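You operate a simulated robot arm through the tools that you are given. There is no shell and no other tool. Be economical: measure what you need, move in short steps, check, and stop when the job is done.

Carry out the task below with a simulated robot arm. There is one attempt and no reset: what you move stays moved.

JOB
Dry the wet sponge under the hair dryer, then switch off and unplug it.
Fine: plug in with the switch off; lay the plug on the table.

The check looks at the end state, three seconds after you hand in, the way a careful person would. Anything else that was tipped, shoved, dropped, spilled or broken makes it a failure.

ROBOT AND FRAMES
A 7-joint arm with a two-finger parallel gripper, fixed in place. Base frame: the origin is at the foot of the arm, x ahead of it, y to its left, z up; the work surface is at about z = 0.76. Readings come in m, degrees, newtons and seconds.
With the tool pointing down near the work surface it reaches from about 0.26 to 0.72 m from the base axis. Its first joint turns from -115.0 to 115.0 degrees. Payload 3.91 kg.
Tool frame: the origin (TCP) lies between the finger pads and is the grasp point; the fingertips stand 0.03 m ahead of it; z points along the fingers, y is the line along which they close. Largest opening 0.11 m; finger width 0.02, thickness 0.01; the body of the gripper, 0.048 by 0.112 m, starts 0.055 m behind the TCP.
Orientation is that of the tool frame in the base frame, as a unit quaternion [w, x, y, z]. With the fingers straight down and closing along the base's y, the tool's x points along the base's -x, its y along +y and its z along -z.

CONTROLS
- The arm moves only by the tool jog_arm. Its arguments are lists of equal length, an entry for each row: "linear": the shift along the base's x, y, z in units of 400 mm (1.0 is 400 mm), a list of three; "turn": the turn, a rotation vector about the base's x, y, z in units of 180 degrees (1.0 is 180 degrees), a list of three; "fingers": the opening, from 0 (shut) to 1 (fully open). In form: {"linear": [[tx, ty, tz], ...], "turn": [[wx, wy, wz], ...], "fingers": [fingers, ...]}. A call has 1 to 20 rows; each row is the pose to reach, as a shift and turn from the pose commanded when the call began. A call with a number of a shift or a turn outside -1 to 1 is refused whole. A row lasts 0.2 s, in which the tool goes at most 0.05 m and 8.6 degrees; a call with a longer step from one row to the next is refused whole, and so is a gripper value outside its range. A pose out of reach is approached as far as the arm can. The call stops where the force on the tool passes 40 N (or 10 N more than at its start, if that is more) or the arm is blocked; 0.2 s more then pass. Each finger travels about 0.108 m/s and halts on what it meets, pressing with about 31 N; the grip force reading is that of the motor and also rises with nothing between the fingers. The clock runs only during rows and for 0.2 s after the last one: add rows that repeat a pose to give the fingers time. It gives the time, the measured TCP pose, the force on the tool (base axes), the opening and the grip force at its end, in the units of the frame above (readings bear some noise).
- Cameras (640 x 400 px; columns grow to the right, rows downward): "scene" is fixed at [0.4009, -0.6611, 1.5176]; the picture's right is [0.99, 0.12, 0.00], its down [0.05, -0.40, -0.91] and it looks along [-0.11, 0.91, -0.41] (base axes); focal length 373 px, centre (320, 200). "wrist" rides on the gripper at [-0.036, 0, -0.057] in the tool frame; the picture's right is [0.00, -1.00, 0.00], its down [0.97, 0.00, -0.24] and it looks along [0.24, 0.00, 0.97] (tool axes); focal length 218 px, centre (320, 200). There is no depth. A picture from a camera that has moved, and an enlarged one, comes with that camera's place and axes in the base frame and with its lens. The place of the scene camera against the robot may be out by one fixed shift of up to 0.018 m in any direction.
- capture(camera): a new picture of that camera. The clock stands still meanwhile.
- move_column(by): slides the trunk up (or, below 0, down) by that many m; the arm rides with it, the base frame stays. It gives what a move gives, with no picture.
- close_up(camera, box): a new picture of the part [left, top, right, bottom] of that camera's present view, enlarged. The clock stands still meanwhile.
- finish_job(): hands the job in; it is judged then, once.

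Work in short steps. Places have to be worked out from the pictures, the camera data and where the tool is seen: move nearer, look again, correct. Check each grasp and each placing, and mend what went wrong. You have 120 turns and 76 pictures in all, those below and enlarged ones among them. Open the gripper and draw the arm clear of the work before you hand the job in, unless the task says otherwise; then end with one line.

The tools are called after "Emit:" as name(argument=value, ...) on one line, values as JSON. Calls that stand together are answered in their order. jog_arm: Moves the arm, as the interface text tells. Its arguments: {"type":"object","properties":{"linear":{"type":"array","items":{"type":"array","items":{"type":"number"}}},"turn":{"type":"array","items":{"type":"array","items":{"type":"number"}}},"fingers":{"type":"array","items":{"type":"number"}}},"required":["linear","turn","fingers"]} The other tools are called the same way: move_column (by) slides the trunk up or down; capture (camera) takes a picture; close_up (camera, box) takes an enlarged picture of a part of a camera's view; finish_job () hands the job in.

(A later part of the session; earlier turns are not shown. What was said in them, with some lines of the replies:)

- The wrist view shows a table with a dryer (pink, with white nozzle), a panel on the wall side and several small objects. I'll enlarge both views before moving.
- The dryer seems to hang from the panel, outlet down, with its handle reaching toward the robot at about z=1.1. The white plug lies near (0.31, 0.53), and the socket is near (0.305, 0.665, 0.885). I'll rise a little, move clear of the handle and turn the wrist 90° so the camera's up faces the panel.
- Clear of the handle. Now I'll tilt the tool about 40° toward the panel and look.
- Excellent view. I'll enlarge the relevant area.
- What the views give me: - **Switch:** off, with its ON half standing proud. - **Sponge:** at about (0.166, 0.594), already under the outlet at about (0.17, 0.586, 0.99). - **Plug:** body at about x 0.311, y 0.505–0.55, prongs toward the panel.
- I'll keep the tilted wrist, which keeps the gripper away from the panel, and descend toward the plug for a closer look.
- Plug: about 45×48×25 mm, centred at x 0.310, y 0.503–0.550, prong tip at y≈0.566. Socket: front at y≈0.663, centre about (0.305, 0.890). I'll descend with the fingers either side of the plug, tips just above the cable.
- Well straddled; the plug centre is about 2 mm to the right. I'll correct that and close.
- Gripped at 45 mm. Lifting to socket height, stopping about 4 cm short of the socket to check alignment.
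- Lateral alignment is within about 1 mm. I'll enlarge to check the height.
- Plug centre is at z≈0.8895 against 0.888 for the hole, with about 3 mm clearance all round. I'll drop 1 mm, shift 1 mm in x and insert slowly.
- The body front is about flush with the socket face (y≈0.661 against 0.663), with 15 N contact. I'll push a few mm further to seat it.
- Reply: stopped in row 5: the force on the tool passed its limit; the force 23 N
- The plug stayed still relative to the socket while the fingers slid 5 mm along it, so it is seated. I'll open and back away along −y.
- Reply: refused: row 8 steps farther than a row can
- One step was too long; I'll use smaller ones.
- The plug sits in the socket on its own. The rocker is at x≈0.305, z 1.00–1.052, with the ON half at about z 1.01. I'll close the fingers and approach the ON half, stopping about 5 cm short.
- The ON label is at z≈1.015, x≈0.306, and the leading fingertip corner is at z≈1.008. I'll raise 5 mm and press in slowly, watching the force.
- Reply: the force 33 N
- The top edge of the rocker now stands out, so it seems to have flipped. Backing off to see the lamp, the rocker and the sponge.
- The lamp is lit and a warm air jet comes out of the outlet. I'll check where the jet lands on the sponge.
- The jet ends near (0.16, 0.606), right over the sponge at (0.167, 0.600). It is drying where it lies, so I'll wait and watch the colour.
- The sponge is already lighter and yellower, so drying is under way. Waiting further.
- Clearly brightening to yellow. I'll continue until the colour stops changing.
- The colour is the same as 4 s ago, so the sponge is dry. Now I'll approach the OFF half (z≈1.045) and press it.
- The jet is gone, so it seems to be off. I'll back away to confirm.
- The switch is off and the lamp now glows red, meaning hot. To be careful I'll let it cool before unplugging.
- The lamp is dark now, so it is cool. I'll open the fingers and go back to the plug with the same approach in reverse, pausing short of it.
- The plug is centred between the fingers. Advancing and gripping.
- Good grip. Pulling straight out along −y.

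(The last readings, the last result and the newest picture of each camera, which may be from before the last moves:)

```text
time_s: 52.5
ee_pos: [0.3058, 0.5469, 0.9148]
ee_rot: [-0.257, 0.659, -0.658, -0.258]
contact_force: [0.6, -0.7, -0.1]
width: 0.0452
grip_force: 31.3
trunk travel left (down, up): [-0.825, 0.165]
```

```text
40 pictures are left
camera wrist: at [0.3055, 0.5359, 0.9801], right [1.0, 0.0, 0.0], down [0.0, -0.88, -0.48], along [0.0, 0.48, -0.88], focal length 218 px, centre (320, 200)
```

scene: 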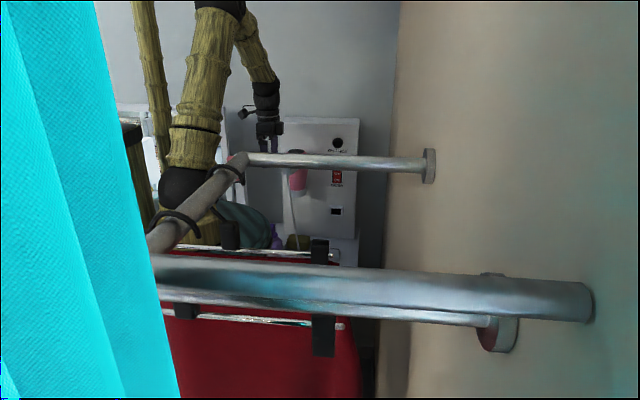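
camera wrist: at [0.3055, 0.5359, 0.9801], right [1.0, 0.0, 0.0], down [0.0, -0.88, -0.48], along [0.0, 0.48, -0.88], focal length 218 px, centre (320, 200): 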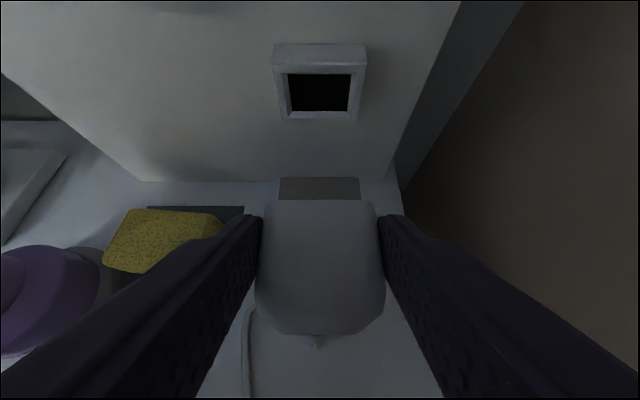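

Unplugged. I'll lower it to its original spot on the table, gently over the last millimetres.

Emit:
jog_arm(linear=[[0.01, -0.04, -0.06], [0.012, -0.07, -0.15], [0.012, -0.075, -0.22], [0.012, -0.075, -0.26], [0.012, -0.075, -0.275], [0.012, -0.075, -0.282], [0.012, -0.075, -0.287], [0.012, -0.075, -0.29]], turn=[[0, 0, 0], [0, 0, 0], [0, 0, 0], [0, 0, 0], [0, 0, 0], [0, 0, 0], [0, 0, 0], [0, 0, 0]], fingers=[0.2, 0.2, 0.2, 0.2, 0.2, 0.2, 0.2, 0.2])

Emit:
capture(camera="wrist")

```text
time_s: 54.3
ee_pos: [0.3092, 0.5176, 0.7969]
ee_rot: [-0.258, 0.658, -0.658, -0.259]
contact_force: [-2.0, -0.2, 4.9]
width: 0.0451
grip_force: 30.9
trunk travel left (down, up): [-0.825, 0.165]
```

```text
39 pictures are left
camera wrist: at [0.3096, 0.507, 0.8641], right [1.0, 0.0, 0.0], down [0.0, -0.87, -0.48], along [0.0, 0.48, -0.87], focal length 218 px, centre (320, 200)
```

wrist: 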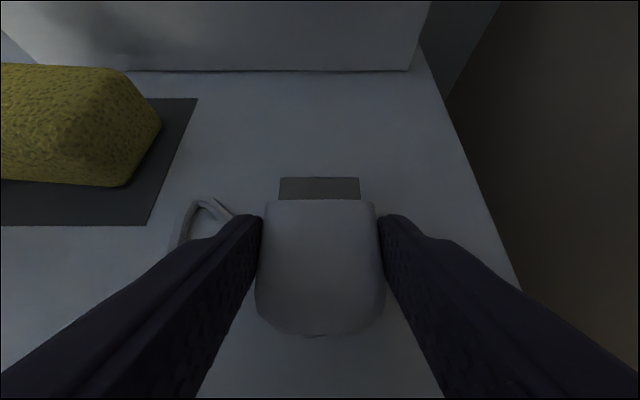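

The plug touches the table (about 5 N upward). I'll release it and retreat back and up.

Emit:
jog_arm(linear=[[0, 0, 0], [0, 0, 0], [0, 0, 0], [0, 0, 0.03], [0, -0.02, 0.1], [0, -0.06, 0.2], [0, -0.1, 0.3], [0, -0.14, 0.4], [0, -0.18, 0.5], [0, -0.22, 0.6], [0, -0.26, 0.7], [0, -0.3, 0.8], [0, -0.36, 0.9], [0, -0.4, 1.0]], turn=[[0, 0, 0], [0, 0, 0], [0, 0, 0], [0, 0, 0], [0, 0, 0], [0, 0, 0], [0, 0, 0], [0, 0, 0], [0, 0, 0], [0, 0, 0], [0, 0, 0], [0, 0, 0], [0, 0, 0], [0, 0, 0]], fingers=[0.45, 0.6, 0.75, 0.75, 0.75, 0.75, 0.75, 0.75, 0.75, 0.75, 0.75, 0.75, 0.75, 0.75])

Emit:
capture(camera="wrist")

Emit:
close_up(camera="wrist", box=[150, 0, 390, 290])

Emit:
capture(camera="scene")

```text
time_s: 57.3
ee_pos: [0.3094, 0.3558, 1.1976]
ee_rot: [-0.257, 0.659, -0.659, -0.257]
contact_force: [-0.4, 1.1, 0.3]
width: 0.0824
grip_force: 0.1
trunk travel left (down, up): [-0.825, 0.165]
```

```text
38 pictures are left
camera wrist: at [0.3099, 0.3454, 1.2635], right [1.0, 0.0, 0.0], down [0.0, -0.88, -0.48], along [0.0, 0.48, -0.88], focal length 218 px, centre (320, 200)
```

wrist: 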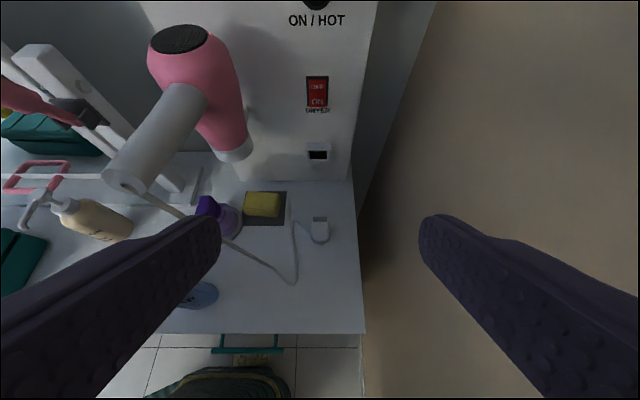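

```text
1.38 times, centred on (270, 145) of wrist
camera zoom: at [0.3099, 0.3454, 1.2635], right [1.0, 0.0, 0.0], down [0.0, -0.88, -0.48], along [0.0, 0.48, -0.88], focal length 301 px, centre (389, 276)
```

zoom: 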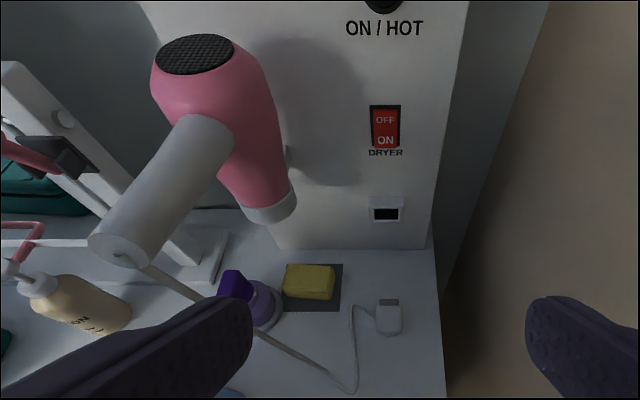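

```text
36 pictures are left
```

scene: 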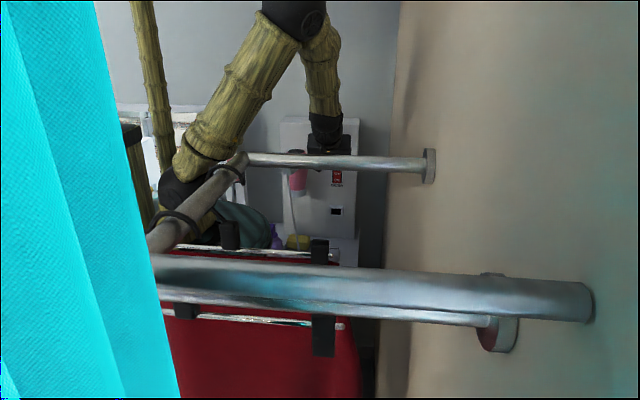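

The sponge is yellow and dry, the switch is off, the lamp is dark and the plug lies on the table. Nothing else looks disturbed, and the arm is clear with the gripper open, so I'm handing in.

Emit:
finish_job()

```text
The job is handed in.
```

The sponge is dry, the hair dryer is switched off and had cooled before I unplugged it, and its plug lies on the table.
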